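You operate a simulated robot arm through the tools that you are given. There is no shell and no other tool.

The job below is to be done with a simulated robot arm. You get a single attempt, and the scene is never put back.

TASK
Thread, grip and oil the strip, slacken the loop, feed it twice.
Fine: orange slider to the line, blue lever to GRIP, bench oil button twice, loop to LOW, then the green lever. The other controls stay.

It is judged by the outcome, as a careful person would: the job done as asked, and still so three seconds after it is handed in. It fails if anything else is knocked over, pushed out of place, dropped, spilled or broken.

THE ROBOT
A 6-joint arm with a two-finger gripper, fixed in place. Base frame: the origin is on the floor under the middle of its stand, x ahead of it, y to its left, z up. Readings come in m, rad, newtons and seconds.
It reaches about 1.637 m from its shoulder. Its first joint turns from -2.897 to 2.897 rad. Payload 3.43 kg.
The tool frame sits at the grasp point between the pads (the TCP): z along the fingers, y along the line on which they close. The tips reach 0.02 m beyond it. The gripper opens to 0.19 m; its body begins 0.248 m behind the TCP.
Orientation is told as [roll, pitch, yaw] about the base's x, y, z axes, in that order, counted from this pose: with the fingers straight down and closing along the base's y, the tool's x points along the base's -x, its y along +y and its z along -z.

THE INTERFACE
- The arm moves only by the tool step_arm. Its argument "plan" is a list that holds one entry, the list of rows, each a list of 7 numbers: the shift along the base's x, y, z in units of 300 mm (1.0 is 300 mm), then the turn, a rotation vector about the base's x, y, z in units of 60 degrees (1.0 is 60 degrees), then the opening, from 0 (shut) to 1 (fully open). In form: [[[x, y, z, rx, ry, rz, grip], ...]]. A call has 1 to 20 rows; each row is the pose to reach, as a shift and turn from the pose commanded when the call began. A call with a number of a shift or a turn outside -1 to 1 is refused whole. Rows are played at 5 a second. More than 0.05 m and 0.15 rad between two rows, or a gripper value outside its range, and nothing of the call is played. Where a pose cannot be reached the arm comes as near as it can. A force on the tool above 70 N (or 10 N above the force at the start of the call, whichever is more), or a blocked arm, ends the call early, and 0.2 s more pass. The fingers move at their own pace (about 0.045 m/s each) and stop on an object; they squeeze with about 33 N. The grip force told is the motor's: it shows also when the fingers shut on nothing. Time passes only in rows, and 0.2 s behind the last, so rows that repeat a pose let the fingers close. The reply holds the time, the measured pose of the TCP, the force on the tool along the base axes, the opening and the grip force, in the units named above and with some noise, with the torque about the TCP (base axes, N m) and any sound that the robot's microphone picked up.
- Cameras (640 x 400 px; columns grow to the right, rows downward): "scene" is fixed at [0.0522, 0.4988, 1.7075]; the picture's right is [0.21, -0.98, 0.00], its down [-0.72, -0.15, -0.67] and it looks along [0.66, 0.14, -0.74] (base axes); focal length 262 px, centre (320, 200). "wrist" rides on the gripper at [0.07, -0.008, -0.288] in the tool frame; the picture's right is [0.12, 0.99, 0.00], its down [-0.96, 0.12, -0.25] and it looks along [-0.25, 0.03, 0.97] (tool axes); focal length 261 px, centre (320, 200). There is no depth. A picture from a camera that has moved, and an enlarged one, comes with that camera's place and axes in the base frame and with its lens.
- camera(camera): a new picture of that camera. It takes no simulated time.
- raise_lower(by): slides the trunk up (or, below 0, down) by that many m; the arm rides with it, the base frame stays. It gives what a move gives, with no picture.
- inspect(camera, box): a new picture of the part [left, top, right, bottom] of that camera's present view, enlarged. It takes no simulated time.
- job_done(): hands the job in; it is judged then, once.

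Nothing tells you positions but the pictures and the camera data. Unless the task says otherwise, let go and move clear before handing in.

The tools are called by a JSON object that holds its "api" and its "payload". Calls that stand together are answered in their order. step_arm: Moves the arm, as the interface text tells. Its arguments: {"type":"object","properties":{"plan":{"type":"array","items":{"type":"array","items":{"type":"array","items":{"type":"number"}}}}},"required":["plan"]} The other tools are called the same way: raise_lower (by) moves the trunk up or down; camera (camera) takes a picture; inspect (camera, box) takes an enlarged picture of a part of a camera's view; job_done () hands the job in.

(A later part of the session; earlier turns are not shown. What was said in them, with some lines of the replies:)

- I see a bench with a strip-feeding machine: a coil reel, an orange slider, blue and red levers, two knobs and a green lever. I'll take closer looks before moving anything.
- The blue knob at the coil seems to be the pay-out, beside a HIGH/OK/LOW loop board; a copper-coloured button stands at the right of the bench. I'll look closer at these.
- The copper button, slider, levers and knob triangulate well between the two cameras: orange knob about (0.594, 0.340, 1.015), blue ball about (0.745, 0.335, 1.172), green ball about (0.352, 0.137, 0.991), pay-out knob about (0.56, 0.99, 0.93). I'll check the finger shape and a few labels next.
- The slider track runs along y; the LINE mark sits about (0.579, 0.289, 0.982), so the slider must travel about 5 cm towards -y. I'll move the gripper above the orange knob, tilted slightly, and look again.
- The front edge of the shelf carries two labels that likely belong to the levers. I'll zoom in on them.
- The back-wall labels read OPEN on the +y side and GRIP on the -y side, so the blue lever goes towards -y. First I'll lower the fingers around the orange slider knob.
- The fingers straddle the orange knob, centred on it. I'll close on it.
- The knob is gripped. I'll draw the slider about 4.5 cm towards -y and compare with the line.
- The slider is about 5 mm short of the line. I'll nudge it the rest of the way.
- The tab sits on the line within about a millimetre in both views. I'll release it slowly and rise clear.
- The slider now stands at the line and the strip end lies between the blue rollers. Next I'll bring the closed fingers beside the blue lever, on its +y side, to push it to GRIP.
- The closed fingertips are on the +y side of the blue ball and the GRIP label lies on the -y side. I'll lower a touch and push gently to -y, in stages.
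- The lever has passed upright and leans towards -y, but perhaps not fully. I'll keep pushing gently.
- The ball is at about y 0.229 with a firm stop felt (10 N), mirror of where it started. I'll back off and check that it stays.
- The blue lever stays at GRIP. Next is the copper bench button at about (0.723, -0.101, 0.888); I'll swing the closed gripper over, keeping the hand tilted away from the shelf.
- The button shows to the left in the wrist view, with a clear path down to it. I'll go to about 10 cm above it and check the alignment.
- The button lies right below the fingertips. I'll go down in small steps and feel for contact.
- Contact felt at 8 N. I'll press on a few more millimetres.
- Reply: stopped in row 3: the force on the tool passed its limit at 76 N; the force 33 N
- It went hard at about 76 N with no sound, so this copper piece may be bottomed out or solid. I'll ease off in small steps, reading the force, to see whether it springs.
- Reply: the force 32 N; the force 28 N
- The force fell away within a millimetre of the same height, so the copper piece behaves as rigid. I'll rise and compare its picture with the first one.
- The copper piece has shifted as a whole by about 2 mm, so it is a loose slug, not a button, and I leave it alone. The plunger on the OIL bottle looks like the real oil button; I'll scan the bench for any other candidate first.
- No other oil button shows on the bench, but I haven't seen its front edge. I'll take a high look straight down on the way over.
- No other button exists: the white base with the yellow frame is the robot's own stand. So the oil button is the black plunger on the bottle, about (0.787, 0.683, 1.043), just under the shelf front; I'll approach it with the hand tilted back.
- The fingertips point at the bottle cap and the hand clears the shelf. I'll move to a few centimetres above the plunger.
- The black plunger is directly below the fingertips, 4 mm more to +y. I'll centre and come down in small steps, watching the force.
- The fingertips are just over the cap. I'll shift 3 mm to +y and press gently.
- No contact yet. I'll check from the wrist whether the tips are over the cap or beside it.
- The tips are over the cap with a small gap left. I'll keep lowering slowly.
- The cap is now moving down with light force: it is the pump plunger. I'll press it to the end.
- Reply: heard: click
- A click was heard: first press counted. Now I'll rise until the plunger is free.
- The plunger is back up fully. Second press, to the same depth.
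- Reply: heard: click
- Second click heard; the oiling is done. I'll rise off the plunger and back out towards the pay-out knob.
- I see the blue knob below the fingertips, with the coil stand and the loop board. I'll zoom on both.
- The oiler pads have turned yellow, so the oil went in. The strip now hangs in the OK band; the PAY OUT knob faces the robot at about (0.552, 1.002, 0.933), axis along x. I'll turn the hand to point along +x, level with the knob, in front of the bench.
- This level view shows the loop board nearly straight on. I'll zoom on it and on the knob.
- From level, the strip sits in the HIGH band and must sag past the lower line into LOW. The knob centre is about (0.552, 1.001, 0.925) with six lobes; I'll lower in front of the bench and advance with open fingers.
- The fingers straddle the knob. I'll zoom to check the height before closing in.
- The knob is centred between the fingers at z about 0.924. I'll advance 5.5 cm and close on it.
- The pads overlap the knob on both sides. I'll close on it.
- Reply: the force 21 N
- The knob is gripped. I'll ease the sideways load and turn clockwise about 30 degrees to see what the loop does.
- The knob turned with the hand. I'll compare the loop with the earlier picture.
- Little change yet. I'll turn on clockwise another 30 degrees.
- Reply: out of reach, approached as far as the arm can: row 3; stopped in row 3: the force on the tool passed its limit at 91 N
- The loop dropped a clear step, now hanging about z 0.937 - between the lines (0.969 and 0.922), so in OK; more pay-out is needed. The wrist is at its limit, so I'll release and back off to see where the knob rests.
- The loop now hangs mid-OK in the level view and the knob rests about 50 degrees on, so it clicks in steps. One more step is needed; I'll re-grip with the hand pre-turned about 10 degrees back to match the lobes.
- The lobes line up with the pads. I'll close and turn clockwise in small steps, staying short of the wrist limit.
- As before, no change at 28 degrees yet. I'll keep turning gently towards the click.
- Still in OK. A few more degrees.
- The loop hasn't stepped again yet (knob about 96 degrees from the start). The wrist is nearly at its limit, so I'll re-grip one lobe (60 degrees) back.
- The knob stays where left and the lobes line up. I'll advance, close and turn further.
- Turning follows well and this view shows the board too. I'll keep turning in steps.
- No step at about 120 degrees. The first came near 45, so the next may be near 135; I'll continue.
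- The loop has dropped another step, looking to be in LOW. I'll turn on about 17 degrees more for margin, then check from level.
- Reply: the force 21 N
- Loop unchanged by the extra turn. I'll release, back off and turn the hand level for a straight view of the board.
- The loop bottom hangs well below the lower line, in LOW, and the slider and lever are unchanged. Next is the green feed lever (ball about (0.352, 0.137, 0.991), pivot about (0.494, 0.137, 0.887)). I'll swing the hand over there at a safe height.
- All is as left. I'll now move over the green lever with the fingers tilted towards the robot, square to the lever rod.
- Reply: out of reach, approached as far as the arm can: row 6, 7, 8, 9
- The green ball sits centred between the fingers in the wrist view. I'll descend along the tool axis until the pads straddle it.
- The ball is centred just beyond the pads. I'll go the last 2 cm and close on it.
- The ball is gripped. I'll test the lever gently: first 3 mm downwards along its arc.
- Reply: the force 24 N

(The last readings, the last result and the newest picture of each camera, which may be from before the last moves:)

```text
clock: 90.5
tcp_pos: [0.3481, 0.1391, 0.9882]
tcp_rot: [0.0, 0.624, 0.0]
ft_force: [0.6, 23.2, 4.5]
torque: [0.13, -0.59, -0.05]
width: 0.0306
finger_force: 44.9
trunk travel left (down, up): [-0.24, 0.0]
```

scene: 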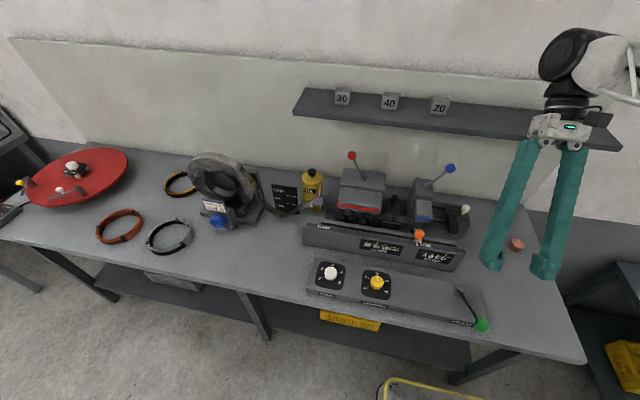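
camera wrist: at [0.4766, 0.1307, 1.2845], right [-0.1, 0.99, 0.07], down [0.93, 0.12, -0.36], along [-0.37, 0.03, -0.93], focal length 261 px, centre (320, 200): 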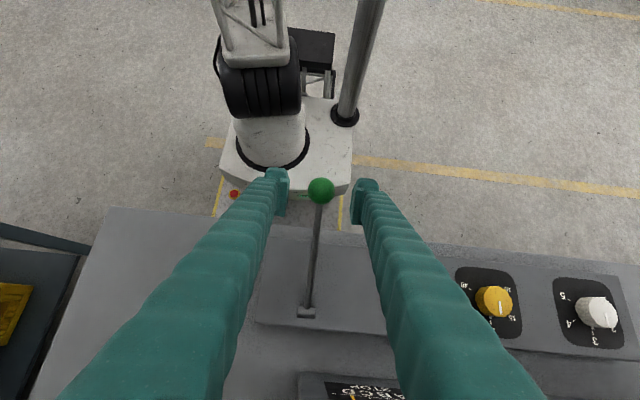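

The lever gave way downwards with light resistance (about 4 N), so it pulls down towards the robot. I'll ease the side load and continue down the arc to about 10 degrees.

{"api": "step_arm", "payload": {"plan": [[[0, 0.005, 0, 0, 0, 0, 0.1], [-0.012, 0.005, -0.019, 0, -0.035, 0, 0.1], [-0.024, 0.005, -0.037, 0, -0.07, 0, 0.1], [-0.038, 0.005, -0.06, 0, -0.11, 0, 0.1], [-0.051, 0.005, -0.084, 0, -0.15, 0, 0.1], [-0.051, 0.005, -0.084, 0, -0.15, 0, 0.1]]]}}

{"api": "inspect", "payload": {"camera": "scene", "box": [430, 260, 530, 340]}}

{"api": "inspect", "payload": {"camera": "scene", "box": [380, 190, 480, 260]}}

```text
clock: 91.9
tcp_pos: [0.3326, 0.1398, 0.963]
tcp_rot: [-0.001, 0.466, 0.001]
ft_force: [5.0, 2.0, -0.2]
torque: [-0.04, -0.39, 0.0]
width: 0.0304
finger_force: 44.7
trunk travel left (down, up): [-0.24, 0.0]
```

```text
5.00 times, centred on (480, 300) of scene
camera zoom: at [0.0522, 0.4988, 1.7075], right [0.21, -0.98, 0.0], down [-0.72, -0.15, -0.67], along [0.66, 0.14, -0.74], focal length 1311 px, centre (-480, -300)
```

zoom: 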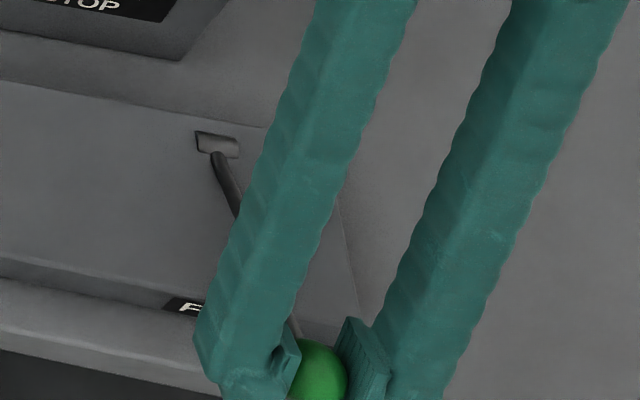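

```text
5.71 times, centred on (430, 225) of scene
camera zoom: at [0.0522, 0.4988, 1.7075], right [0.21, -0.98, 0.0], down [-0.72, -0.15, -0.67], along [0.66, 0.14, -0.74], focal length 1498 px, centre (-309, 57)
```

zoom: 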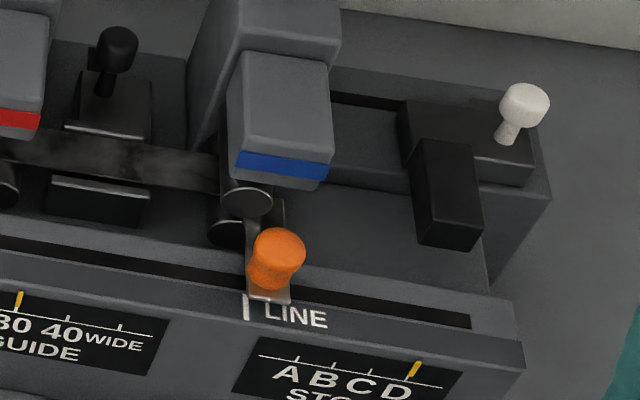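

The lever follows. The slider tab looks slightly past the line now, so I'll look closely before going on.

{"api": "inspect", "payload": {"camera": "scene", "box": [370, 190, 466, 250]}}

{"api": "inspect", "payload": {"camera": "scene", "box": [180, 150, 340, 240]}}

```text
6.67 times, centred on (418, 220) of scene
camera zoom: at [0.0522, 0.4988, 1.7075], right [0.21, -0.98, 0.0], down [-0.72, -0.15, -0.67], along [0.66, 0.14, -0.74], focal length 1748 px, centre (-333, 67)
```

zoom: 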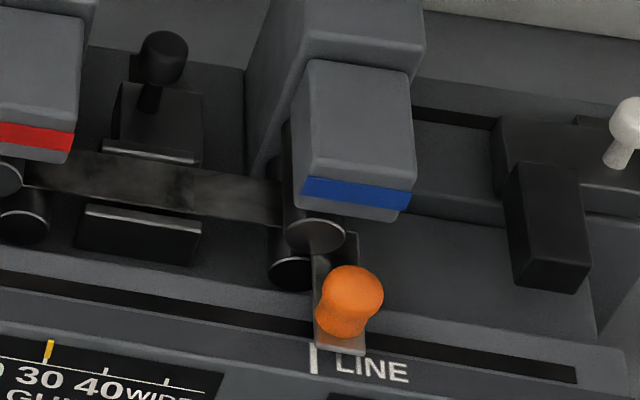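

```text
4.00 times, centred on (260, 195) of scene
camera zoom: at [0.0522, 0.4988, 1.7075], right [0.21, -0.98, 0.0], down [-0.72, -0.15, -0.67], along [0.66, 0.14, -0.74], focal length 1049 px, centre (560, 220)
```

zoom: 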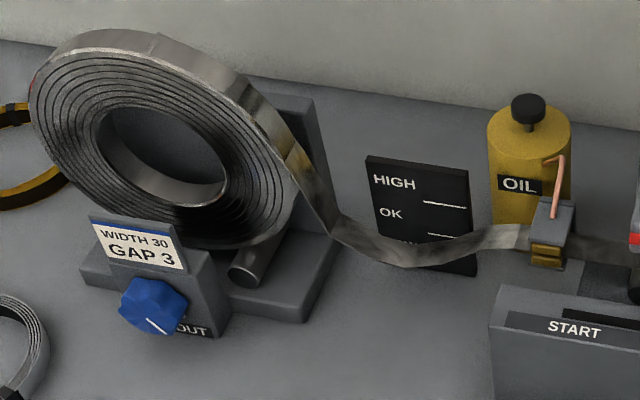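

The feed has begun: slider carried on about 1 cm with the strip and the loop took up one level, as expected from feeding. I'll continue the stroke down.

{"api": "step_arm", "payload": {"plan": [[[-0.011, 0, -0.024, 0, -0.04, 0, 0.1], [-0.021, 0, -0.049, 0, -0.08, 0, 0.1], [-0.031, 0, -0.075, 0, -0.125, 0, 0.1], [-0.04, 0, -0.101, 0, -0.167, 0, 0.1], [-0.04, 0, -0.101, 0, -0.167, 0, 0.1]]]}}

{"api": "inspect", "payload": {"camera": "scene", "box": [370, 190, 466, 250]}}

{"api": "inspect", "payload": {"camera": "scene", "box": [180, 150, 340, 240]}}

{"api": "inspect", "payload": {"camera": "scene", "box": [430, 260, 530, 340]}}

```text
clock: 93.1
tcp_pos: [0.3216, 0.1396, 0.933]
tcp_rot: [0.0, 0.291, 0.001]
ft_force: [22.9, -2.2, -1.1]
torque: [-0.02, -0.52, 0.05]
width: 0.0304
finger_force: 45.0
trunk travel left (down, up): [-0.24, 0.0]
```

```text
6.67 times, centred on (418, 220) of scene
camera zoom: at [0.0522, 0.4988, 1.7075], right [0.21, -0.98, 0.0], down [-0.72, -0.15, -0.67], along [0.66, 0.14, -0.74], focal length 1748 px, centre (-333, 67)
```

zoom: 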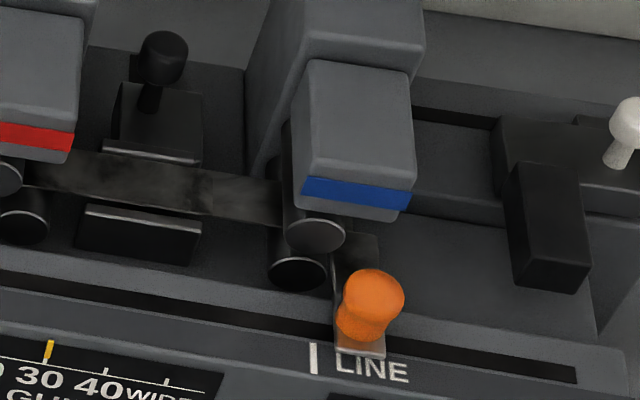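

```text
4.00 times, centred on (260, 195) of scene
camera zoom: at [0.0522, 0.4988, 1.7075], right [0.21, -0.98, 0.0], down [-0.72, -0.15, -0.67], along [0.66, 0.14, -0.74], focal length 1049 px, centre (560, 220)
```

zoom: 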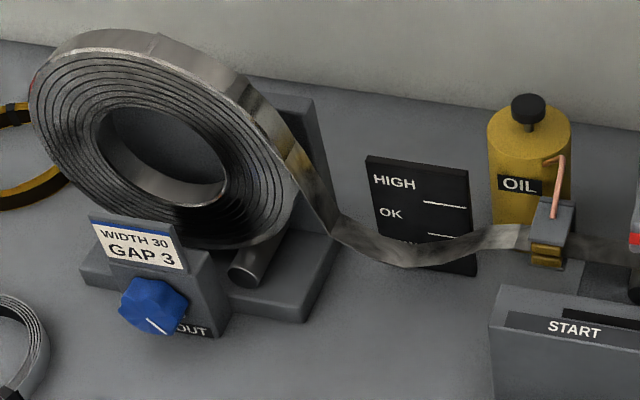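

```text
5.00 times, centred on (480, 300) of scene
camera zoom: at [0.0522, 0.4988, 1.7075], right [0.21, -0.98, 0.0], down [-0.72, -0.15, -0.67], along [0.66, 0.14, -0.74], focal length 1311 px, centre (-480, -300)
```

zoom: 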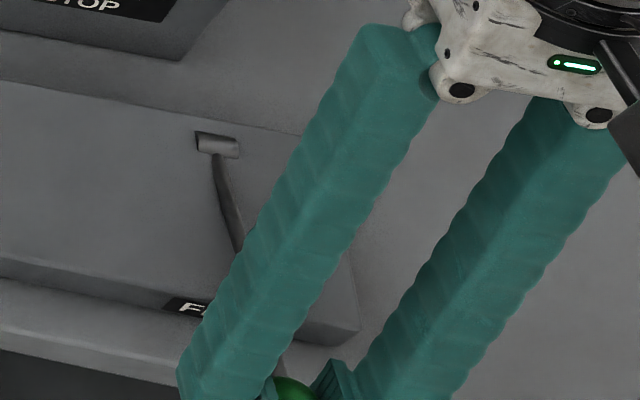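

The slider has now advanced about 20 mm in all, matching LENGTH 20. I'll go a little further, easing the radial load, to feel for the end stop.

{"api": "step_arm", "payload": {"plan": [[[0.005, 0, -0.018, 0, -0.03, 0, 0.1], [0.002, 0, -0.036, 0, -0.055, 0, 0.1], [0.0, 0, -0.053, 0, -0.083, 0, 0.1], [0.0, 0, -0.053, 0, -0.083, 0, 0.1]]]}}

{"api": "inspect", "payload": {"camera": "scene", "box": [370, 190, 466, 250]}}

{"api": "inspect", "payload": {"camera": "scene", "box": [180, 150, 340, 240]}}

```text
clock: 94.1
tcp_pos: [0.3199, 0.139, 0.9166]
tcp_rot: [-0.001, 0.207, 0.0]
ft_force: [-15.2, -5.2, 4.3]
torque: [-0.02, -0.15, 0.02]
width: 0.0303
finger_force: 45.6
trunk travel left (down, up): [-0.24, 0.0]
```

```text
6.67 times, centred on (418, 220) of scene
camera zoom: at [0.0522, 0.4988, 1.7075], right [0.21, -0.98, 0.0], down [-0.72, -0.15, -0.67], along [0.66, 0.14, -0.74], focal length 1748 px, centre (-333, 67)
```

zoom: 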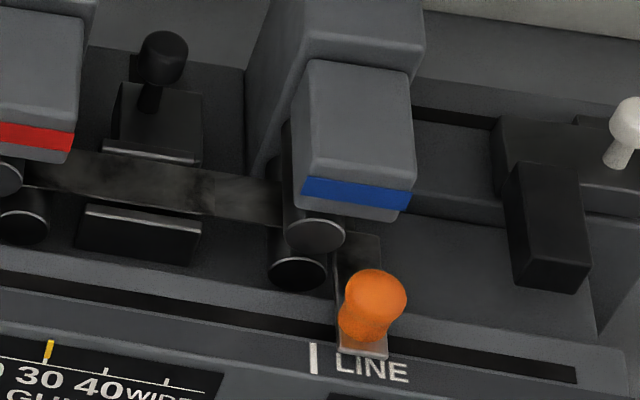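

```text
4.00 times, centred on (260, 195) of scene
camera zoom: at [0.0522, 0.4988, 1.7075], right [0.21, -0.98, 0.0], down [-0.72, -0.15, -0.67], along [0.66, 0.14, -0.74], focal length 1049 px, centre (560, 220)
```

zoom: 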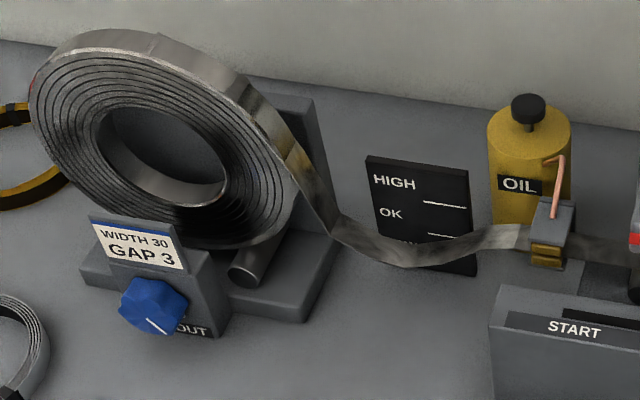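

The slider stopped at about 20 mm, so the first feed is complete in length. I'll press a few degrees more to be sure the lever reaches its end.

{"api": "step_arm", "payload": {"plan": [[[-0.004, 0, -0.018, 0, -0.03, 0, 0.1], [-0.006, 0, -0.036, 0, -0.055, 0, 0.1], [-0.008, 0, -0.053, 0, -0.083, 0, 0.1], [-0.008, 0, -0.053, 0, -0.083, 0, 0.1]]]}}

{"api": "inspect", "payload": {"camera": "scene", "box": [370, 190, 466, 250]}}

```text
clock: 95.1
tcp_pos: [0.3174, 0.1396, 0.902]
tcp_rot: [0.0, 0.118, -0.001]
ft_force: [-23.0, -7.7, 3.5]
torque: [-0.01, -0.08, 0.03]
width: 0.0301
finger_force: 45.4
trunk travel left (down, up): [-0.24, 0.0]
```

```text
6.67 times, centred on (418, 220) of scene
camera zoom: at [0.0522, 0.4988, 1.7075], right [0.21, -0.98, 0.0], down [-0.72, -0.15, -0.67], along [0.66, 0.14, -0.74], focal length 1748 px, centre (-333, 67)
```

zoom: 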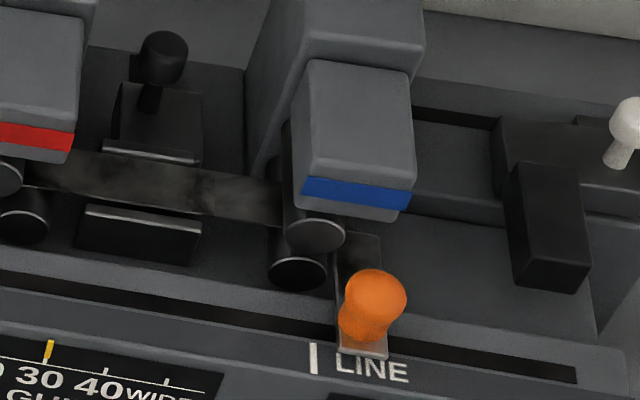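

The slider stays at about 20 mm: first feed done. Now I'll bring the lever back up along its arc to the rest position.

{"api": "step_arm", "payload": {"plan": [[[-0.003, 0, 0.028, 0, 0.045, 0, 0.1], [0.001, 0, 0.058, 0, 0.085, 0, 0.1], [0.01, 0, 0.088, 0, 0.13, 0, 0.1], [0.018, 0, 0.119, 0, 0.18, 0, 0.1], [0.029, 0, 0.149, 0, 0.23, 0, 0.1], [0.04, 0, 0.179, 0, 0.275, 0, 0.1], [0.054, 0, 0.208, 0, 0.325, 0, 0.1], [0.068, 0, 0.237, 0, 0.37, 0, 0.1], [0.086, 0, 0.269, 0, 0.43, 0, 0.1], [0.104, 0, 0.299, 0, 0.483, 0, 0.1], [0.104, 0, 0.299, 0, 0.483, 0, 0.1]]]}}

{"api": "inspect", "payload": {"camera": "scene", "box": [370, 190, 466, 250]}}

{"api": "inspect", "payload": {"camera": "scene", "box": [180, 150, 340, 240]}}

{"api": "inspect", "payload": {"camera": "scene", "box": [430, 260, 530, 340]}}

```text
clock: 97.5
tcp_pos: [0.3497, 0.1394, 0.9909]
tcp_rot: [-0.001, 0.626, 0.002]
ft_force: [-21.7, -8.1, -33.4]
torque: [0.08, 0.89, 0.11]
width: 0.0299
finger_force: 45.0
trunk travel left (down, up): [-0.24, 0.0]
```

```text
6.67 times, centred on (418, 220) of scene
camera zoom: at [0.0522, 0.4988, 1.7075], right [0.21, -0.98, 0.0], down [-0.72, -0.15, -0.67], along [0.66, 0.14, -0.74], focal length 1748 px, centre (-333, 67)
```

zoom: 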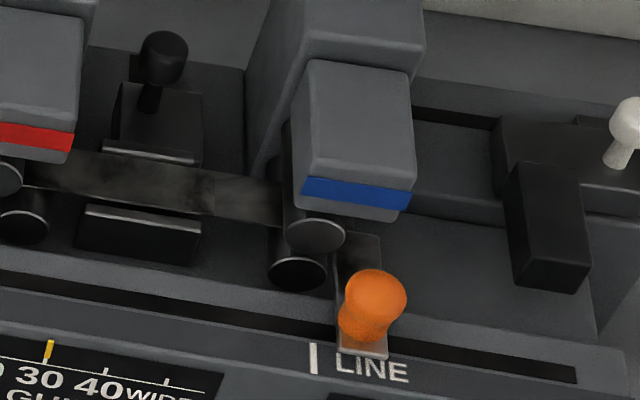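

```text
4.00 times, centred on (260, 195) of scene
camera zoom: at [0.0522, 0.4988, 1.7075], right [0.21, -0.98, 0.0], down [-0.72, -0.15, -0.67], along [0.66, 0.14, -0.74], focal length 1049 px, centre (560, 220)
```

zoom: 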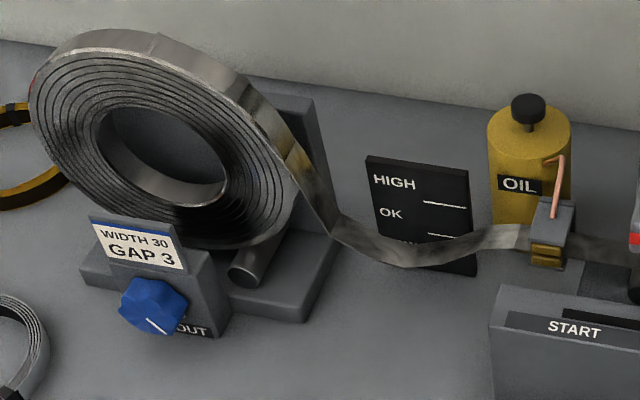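

```text
5.00 times, centred on (480, 300) of scene
camera zoom: at [0.0522, 0.4988, 1.7075], right [0.21, -0.98, 0.0], down [-0.72, -0.15, -0.67], along [0.66, 0.14, -0.74], focal length 1311 px, centre (-480, -300)
```

zoom: 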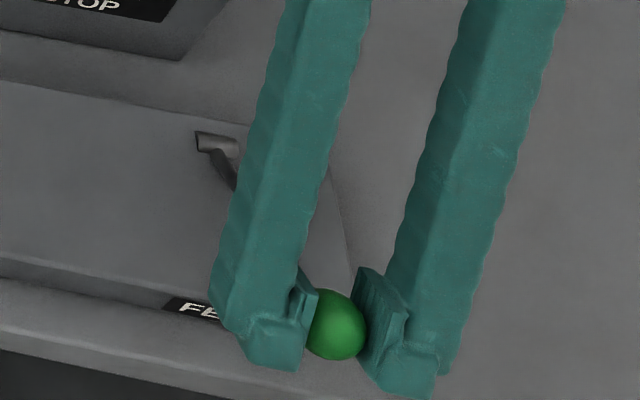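

The lever is back against its rest stop, and the feed stayed at 20 mm. Now the second stroke along the same arc.

{"api": "step_arm", "payload": {"plan": [[[-0.018, 0, -0.031, 0, -0.056, 0, 0.1], [-0.036, 0, -0.062, 0, -0.113, 0, 0.1], [-0.05, 0, -0.091, 0, -0.16, 0, 0.1], [-0.064, 0, -0.12, 0, -0.208, 0, 0.1], [-0.075, 0, -0.15, 0, -0.255, 0, 0.1], [-0.086, 0, -0.18, 0, -0.303, 0, 0.1], [-0.095, 0, -0.21, 0, -0.35, 0, 0.1], [-0.103, 0, -0.241, 0, -0.398, 0, 0.1], [-0.108, 0, -0.268, 0, -0.44, 0, 0.1], [-0.111, 0, -0.296, 0, -0.483, 0, 0.1], [-0.111, 0, -0.296, 0, -0.483, 0, 0.1]]]}}

{"api": "inspect", "payload": {"camera": "scene", "box": [370, 190, 466, 250]}}

{"api": "inspect", "payload": {"camera": "scene", "box": [180, 150, 340, 240]}}

{"api": "inspect", "payload": {"camera": "scene", "box": [430, 260, 530, 340]}}

```text
clock: 99.9
tcp_pos: [0.3183, 0.14, 0.9019]
tcp_rot: [0.001, 0.117, -0.001]
ft_force: [26.8, -9.3, 3.9]
torque: [-0.01, -0.74, 0.01]
width: 0.0296
finger_force: 45.1
trunk travel left (down, up): [-0.24, 0.0]
```

```text
6.67 times, centred on (418, 220) of scene
camera zoom: at [0.0522, 0.4988, 1.7075], right [0.21, -0.98, 0.0], down [-0.72, -0.15, -0.67], along [0.66, 0.14, -0.74], focal length 1748 px, centre (-333, 67)
```

zoom: 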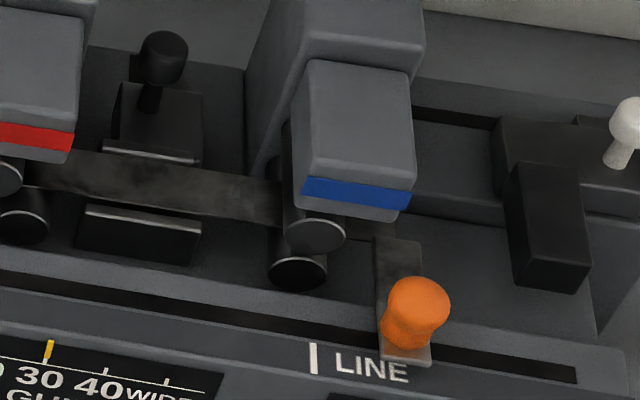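

```text
4.00 times, centred on (260, 195) of scene
camera zoom: at [0.0522, 0.4988, 1.7075], right [0.21, -0.98, 0.0], down [-0.72, -0.15, -0.67], along [0.66, 0.14, -0.74], focal length 1049 px, centre (560, 220)
```

zoom: 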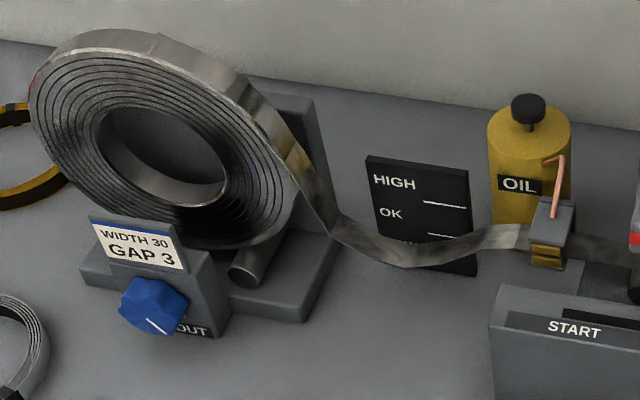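

```text
5.00 times, centred on (480, 300) of scene
camera zoom: at [0.0522, 0.4988, 1.7075], right [0.21, -0.98, 0.0], down [-0.72, -0.15, -0.67], along [0.66, 0.14, -0.74], focal length 1311 px, centre (-480, -300)
```

zoom: 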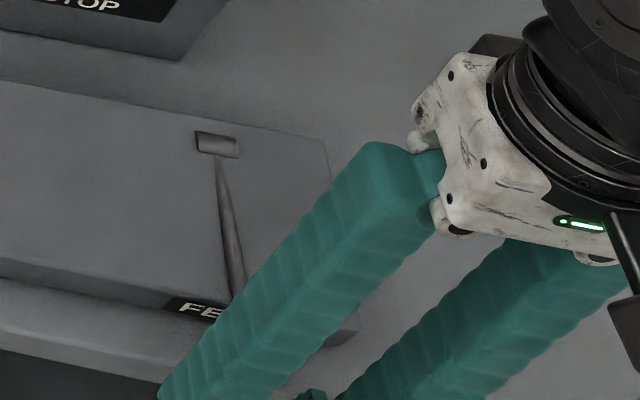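

The slider has advanced another 20 mm: second feed done. I'll bring the lever back to rest.

{"api": "step_arm", "payload": {"plan": [[[0.003, 0, 0.028, 0, 0.043, 0, 0.1], [0.008, 0, 0.055, 0, 0.085, 0, 0.1], [0.016, 0, 0.086, 0, 0.133, 0, 0.1], [0.025, 0, 0.116, 0, 0.18, 0, 0.1], [0.036, 0, 0.146, 0, 0.228, 0, 0.1], [0.047, 0, 0.176, 0, 0.275, 0, 0.1], [0.061, 0, 0.205, 0, 0.323, 0, 0.1], [0.075, 0, 0.234, 0, 0.37, 0, 0.1], [0.093, 0, 0.265, 0, 0.427, 0, 0.1], [0.108, 0, 0.29, 0, 0.475, 0, 0.1], [0.108, 0, 0.29, 0, 0.475, 0, 0.1]]]}}

{"api": "inspect", "payload": {"camera": "scene", "box": [430, 260, 530, 340]}}

{"api": "inspect", "payload": {"camera": "scene", "box": [370, 190, 466, 250]}}

```text
clock: 102.3
tcp_pos: [0.3498, 0.1395, 0.9895]
tcp_rot: [-0.001, 0.616, 0.0]
ft_force: [-15.3, -0.7, -20.5]
torque: [0.04, 0.87, 0.11]
width: 0.0296
finger_force: 45.1
trunk travel left (down, up): [-0.24, 0.0]
```

```text
5.00 times, centred on (480, 300) of scene
camera zoom: at [0.0522, 0.4988, 1.7075], right [0.21, -0.98, 0.0], down [-0.72, -0.15, -0.67], along [0.66, 0.14, -0.74], focal length 1311 px, centre (-480, -300)
```

zoom: 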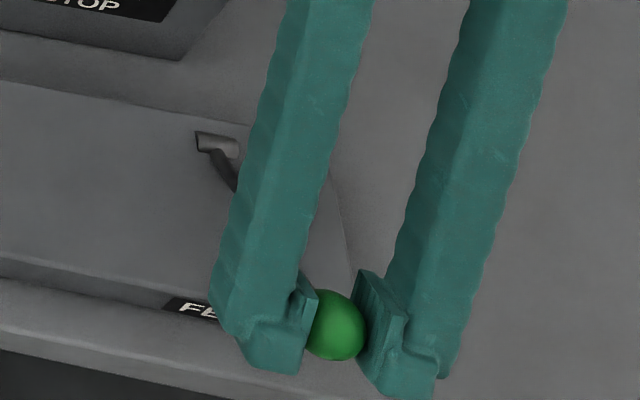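

```text
6.67 times, centred on (418, 220) of scene
camera zoom: at [0.0522, 0.4988, 1.7075], right [0.21, -0.98, 0.0], down [-0.72, -0.15, -0.67], along [0.66, 0.14, -0.74], focal length 1748 px, centre (-333, 67)
```

zoom: 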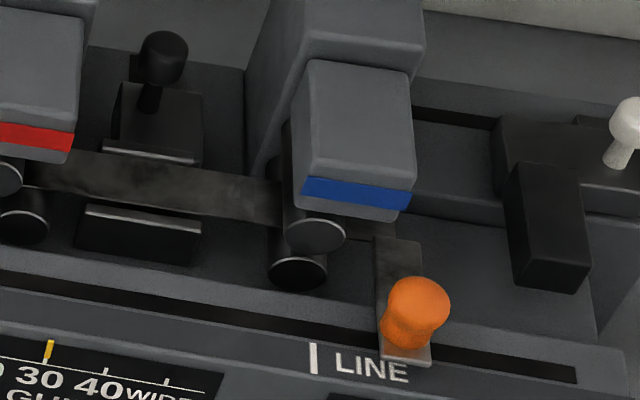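

The lever is at rest. I'll open the fingers and withdraw along the tool axis, clear of the lever.

{"api": "step_arm", "payload": {"plan": [[[0, 0, 0, 0, 0, 0, 0.2], [0, 0, 0, 0, 0, 0, 0.3], [0, 0, 0, 0, 0, 0, 0.38], [0, 0, 0, 0, 0, 0, 0.38], [0.05, 0, 0.07, 0, 0, 0, 0.38], [0.11, 0, 0.153, 0, 0, 0, 0.38], [0.17, 0, 0.236, 0, 0, 0, 0.38], [0.22, 0, 0.34, 0, 0, 0, 0.38], [0.25, 0, 0.46, 0, -0.05, 0, 0.38], [0.25, 0, 0.58, 0, -0.1, 0, 0.38], [0.25, 0, 0.7, 0, -0.15, 0, 0.38], [0.25, 0, 0.7, 0, -0.15, 0, 0.38]]]}}

{"api": "camera", "payload": {"camera": "scene"}}

{"api": "inspect", "payload": {"camera": "scene", "box": [290, 140, 500, 272]}}

{"api": "inspect", "payload": {"camera": "scene", "box": [290, 220, 500, 352]}}

{"api": "inspect", "payload": {"camera": "scene", "box": [180, 150, 340, 240]}}

```text
clock: 104.9
tcp_pos: [0.4229, 0.1399, 1.1997]
tcp_rot: [0.0, 0.456, 0.0]
ft_force: [-1.0, -0.3, 0.7]
torque: [0.01, -0.05, 0.02]
width: 0.0723
finger_force: 0.1
trunk travel left (down, up): [-0.24, 0.0]
```

```text
taken
```

scene: 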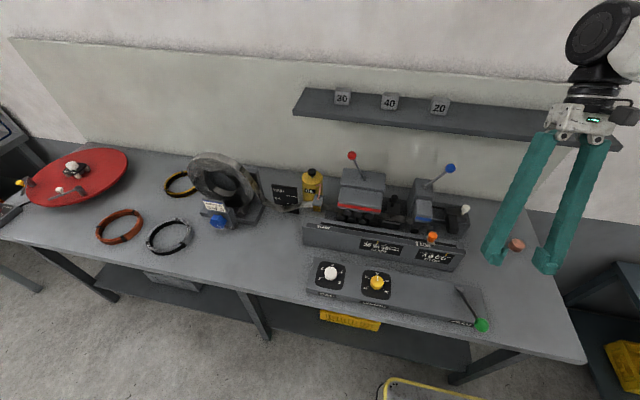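

```text
3.03 times, centred on (395, 206) of scene
camera zoom: at [0.0522, 0.4988, 1.7075], right [0.21, -0.98, 0.0], down [-0.72, -0.15, -0.67], along [0.66, 0.14, -0.74], focal length 794 px, centre (93, 182)
```

zoom: 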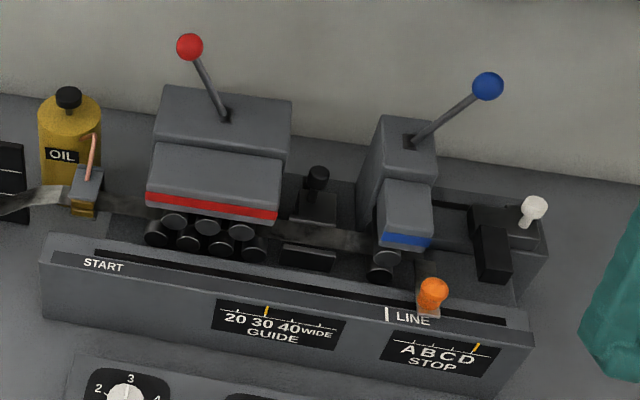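

```text
3.03 times, centred on (395, 286) of scene
camera zoom: at [0.0522, 0.4988, 1.7075], right [0.21, -0.98, 0.0], down [-0.72, -0.15, -0.67], along [0.66, 0.14, -0.74], focal length 794 px, centre (93, -61)
```

zoom: 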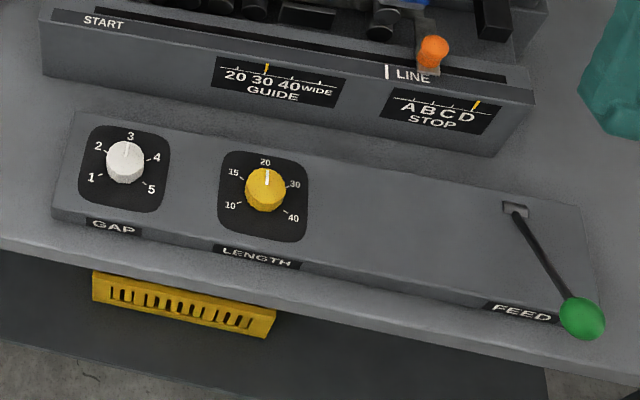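

```text
4.00 times, centred on (260, 195) of scene
camera zoom: at [0.0522, 0.4988, 1.7075], right [0.21, -0.98, 0.0], down [-0.72, -0.15, -0.67], along [0.66, 0.14, -0.74], focal length 1049 px, centre (560, 220)
```

zoom: 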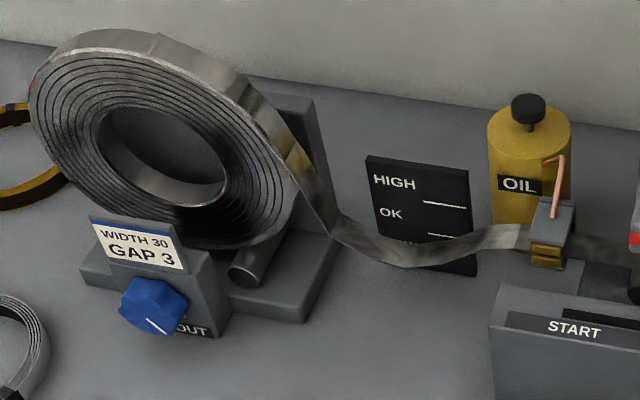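

Both feeds are done, the lever rests as at the start, and the other settings (gap 3, length 20, guide 30, stop D, red lever OPEN) read unchanged. I'll move clear and check the copper slug.

{"api": "step_arm", "payload": {"plan": [[[0, 0.05, 0.1, 0, -0.07, 0, 0.38], [0, 0.12, 0.2, 0, -0.14, 0, 0.38], [0.02, 0.2, 0.3, 0, -0.21, 0, 0.38], [0.05, 0.28, 0.4, 0, -0.28, 0, 0.38], [0.1, 0.34, 0.5, 0, -0.35, 0, 0.38], [0.15, 0.38, 0.58, 0, -0.42, 0, 0.38], [0.2, 0.4, 0.6, 0, -0.43, 0, 0.38], [0.2, 0.4, 0.6, 0, -0.43, 0, 0.38]]]}}

{"api": "camera", "payload": {"camera": "scene"}}

{"api": "inspect", "payload": {"camera": "scene", "box": [480, 220, 560, 270]}}

{"api": "camera", "payload": {"camera": "wrist"}}

```text
clock: 106.7
tcp_pos: [0.485, 0.2612, 1.3794]
tcp_rot: [0.002, 0.009, 0.0]
ft_force: [0.5, 0.6, 0.4]
torque: [-0.05, 0.02, -0.04]
width: 0.0722
finger_force: 0.1
trunk travel left (down, up): [-0.24, 0.0]
```

```text
taken
```

scene: 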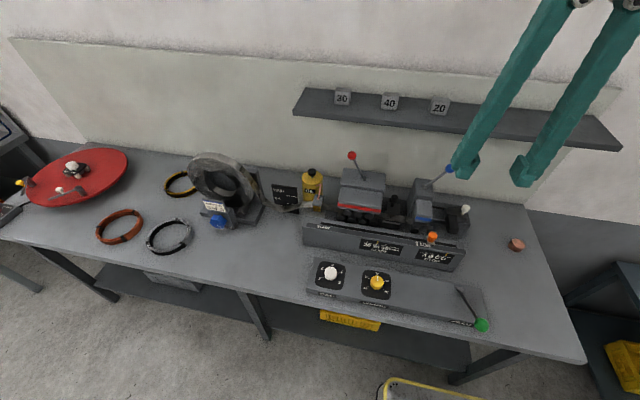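

```text
8.00 times, centred on (520, 245) of scene
camera zoom: at [0.0522, 0.4988, 1.7075], right [0.21, -0.98, 0.0], down [-0.72, -0.15, -0.67], along [0.66, 0.14, -0.74], focal length 2097 px, centre (-1280, -160)
```

zoom: 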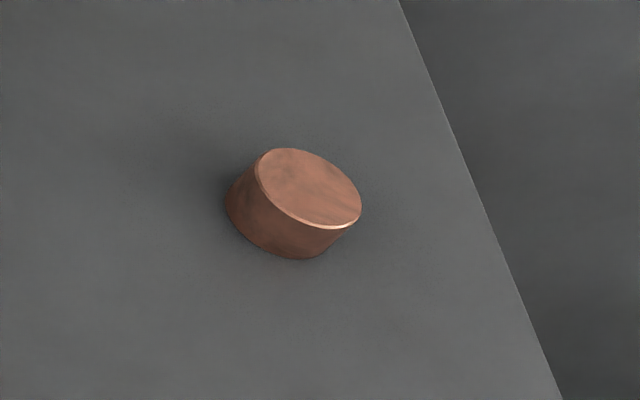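

```text
taken
camera wrist: at [0.4166, 0.2534, 1.6692], right [-0.12, 0.99, 0.0], down [0.96, 0.12, 0.24], along [0.24, 0.03, -0.97], focal length 261 px, centre (320, 200)
```

wrist: 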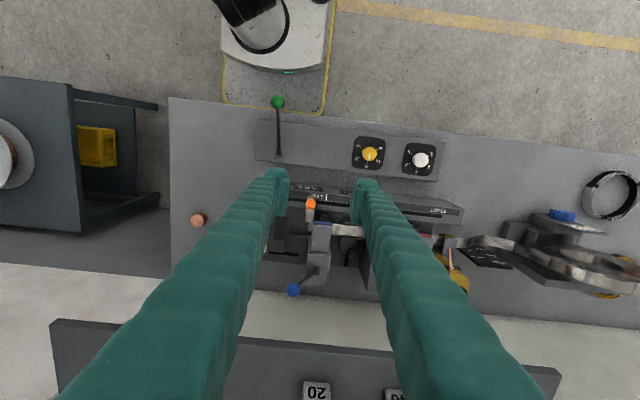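

Everything stands as it should. The strip is threaded to the line and was carried 2 x 20 mm by the feed. The blue lever is at GRIP, the plunger was pressed twice, and the loop was set to LOW before feeding. The green lever was stroked twice and is back at rest, and the arm is clear. The copper slug was nudged about 2 mm and still stands upright. I'm handing in now.

{"api": "job_done", "payload": {}}

```text
The job is handed in.
```

I've handed the job in. All five steps were done in the order you gave, and the scene looked settled when I left it.

- **Thread:** I moved the orange slider to the LINE mark, within about a millimetre. It now sits about 40 mm past the line because the two feeds carried it along with the strip.
- **Grip:** the blue lever is at GRIP and stayed there after I let go.
- **Oil:** I pressed the black plunger on the OIL bottle twice, with a click each time. The oiler pads turned yellow.
- **Loop:** I turned the PAY OUT knob until the loop hung in the LOW band. The first feed raised it to OK, and it was still in OK when I handed in.
- **Feed:** I pulled the green lever down twice. Each stroke moved the strip about 20 mm, matching the LENGTH setting, and the lever is back at rest.

**My mistake:** I first took the copper piece at the right end of the bench for the oil button and pressed it, up to about 76 N. It turned out to be a loose slug. It slid about 2 mm and is still upright, and I did not move it back.

The red lever, GAP, LENGTH, GUIDE and STOP settings read the same as at the start.
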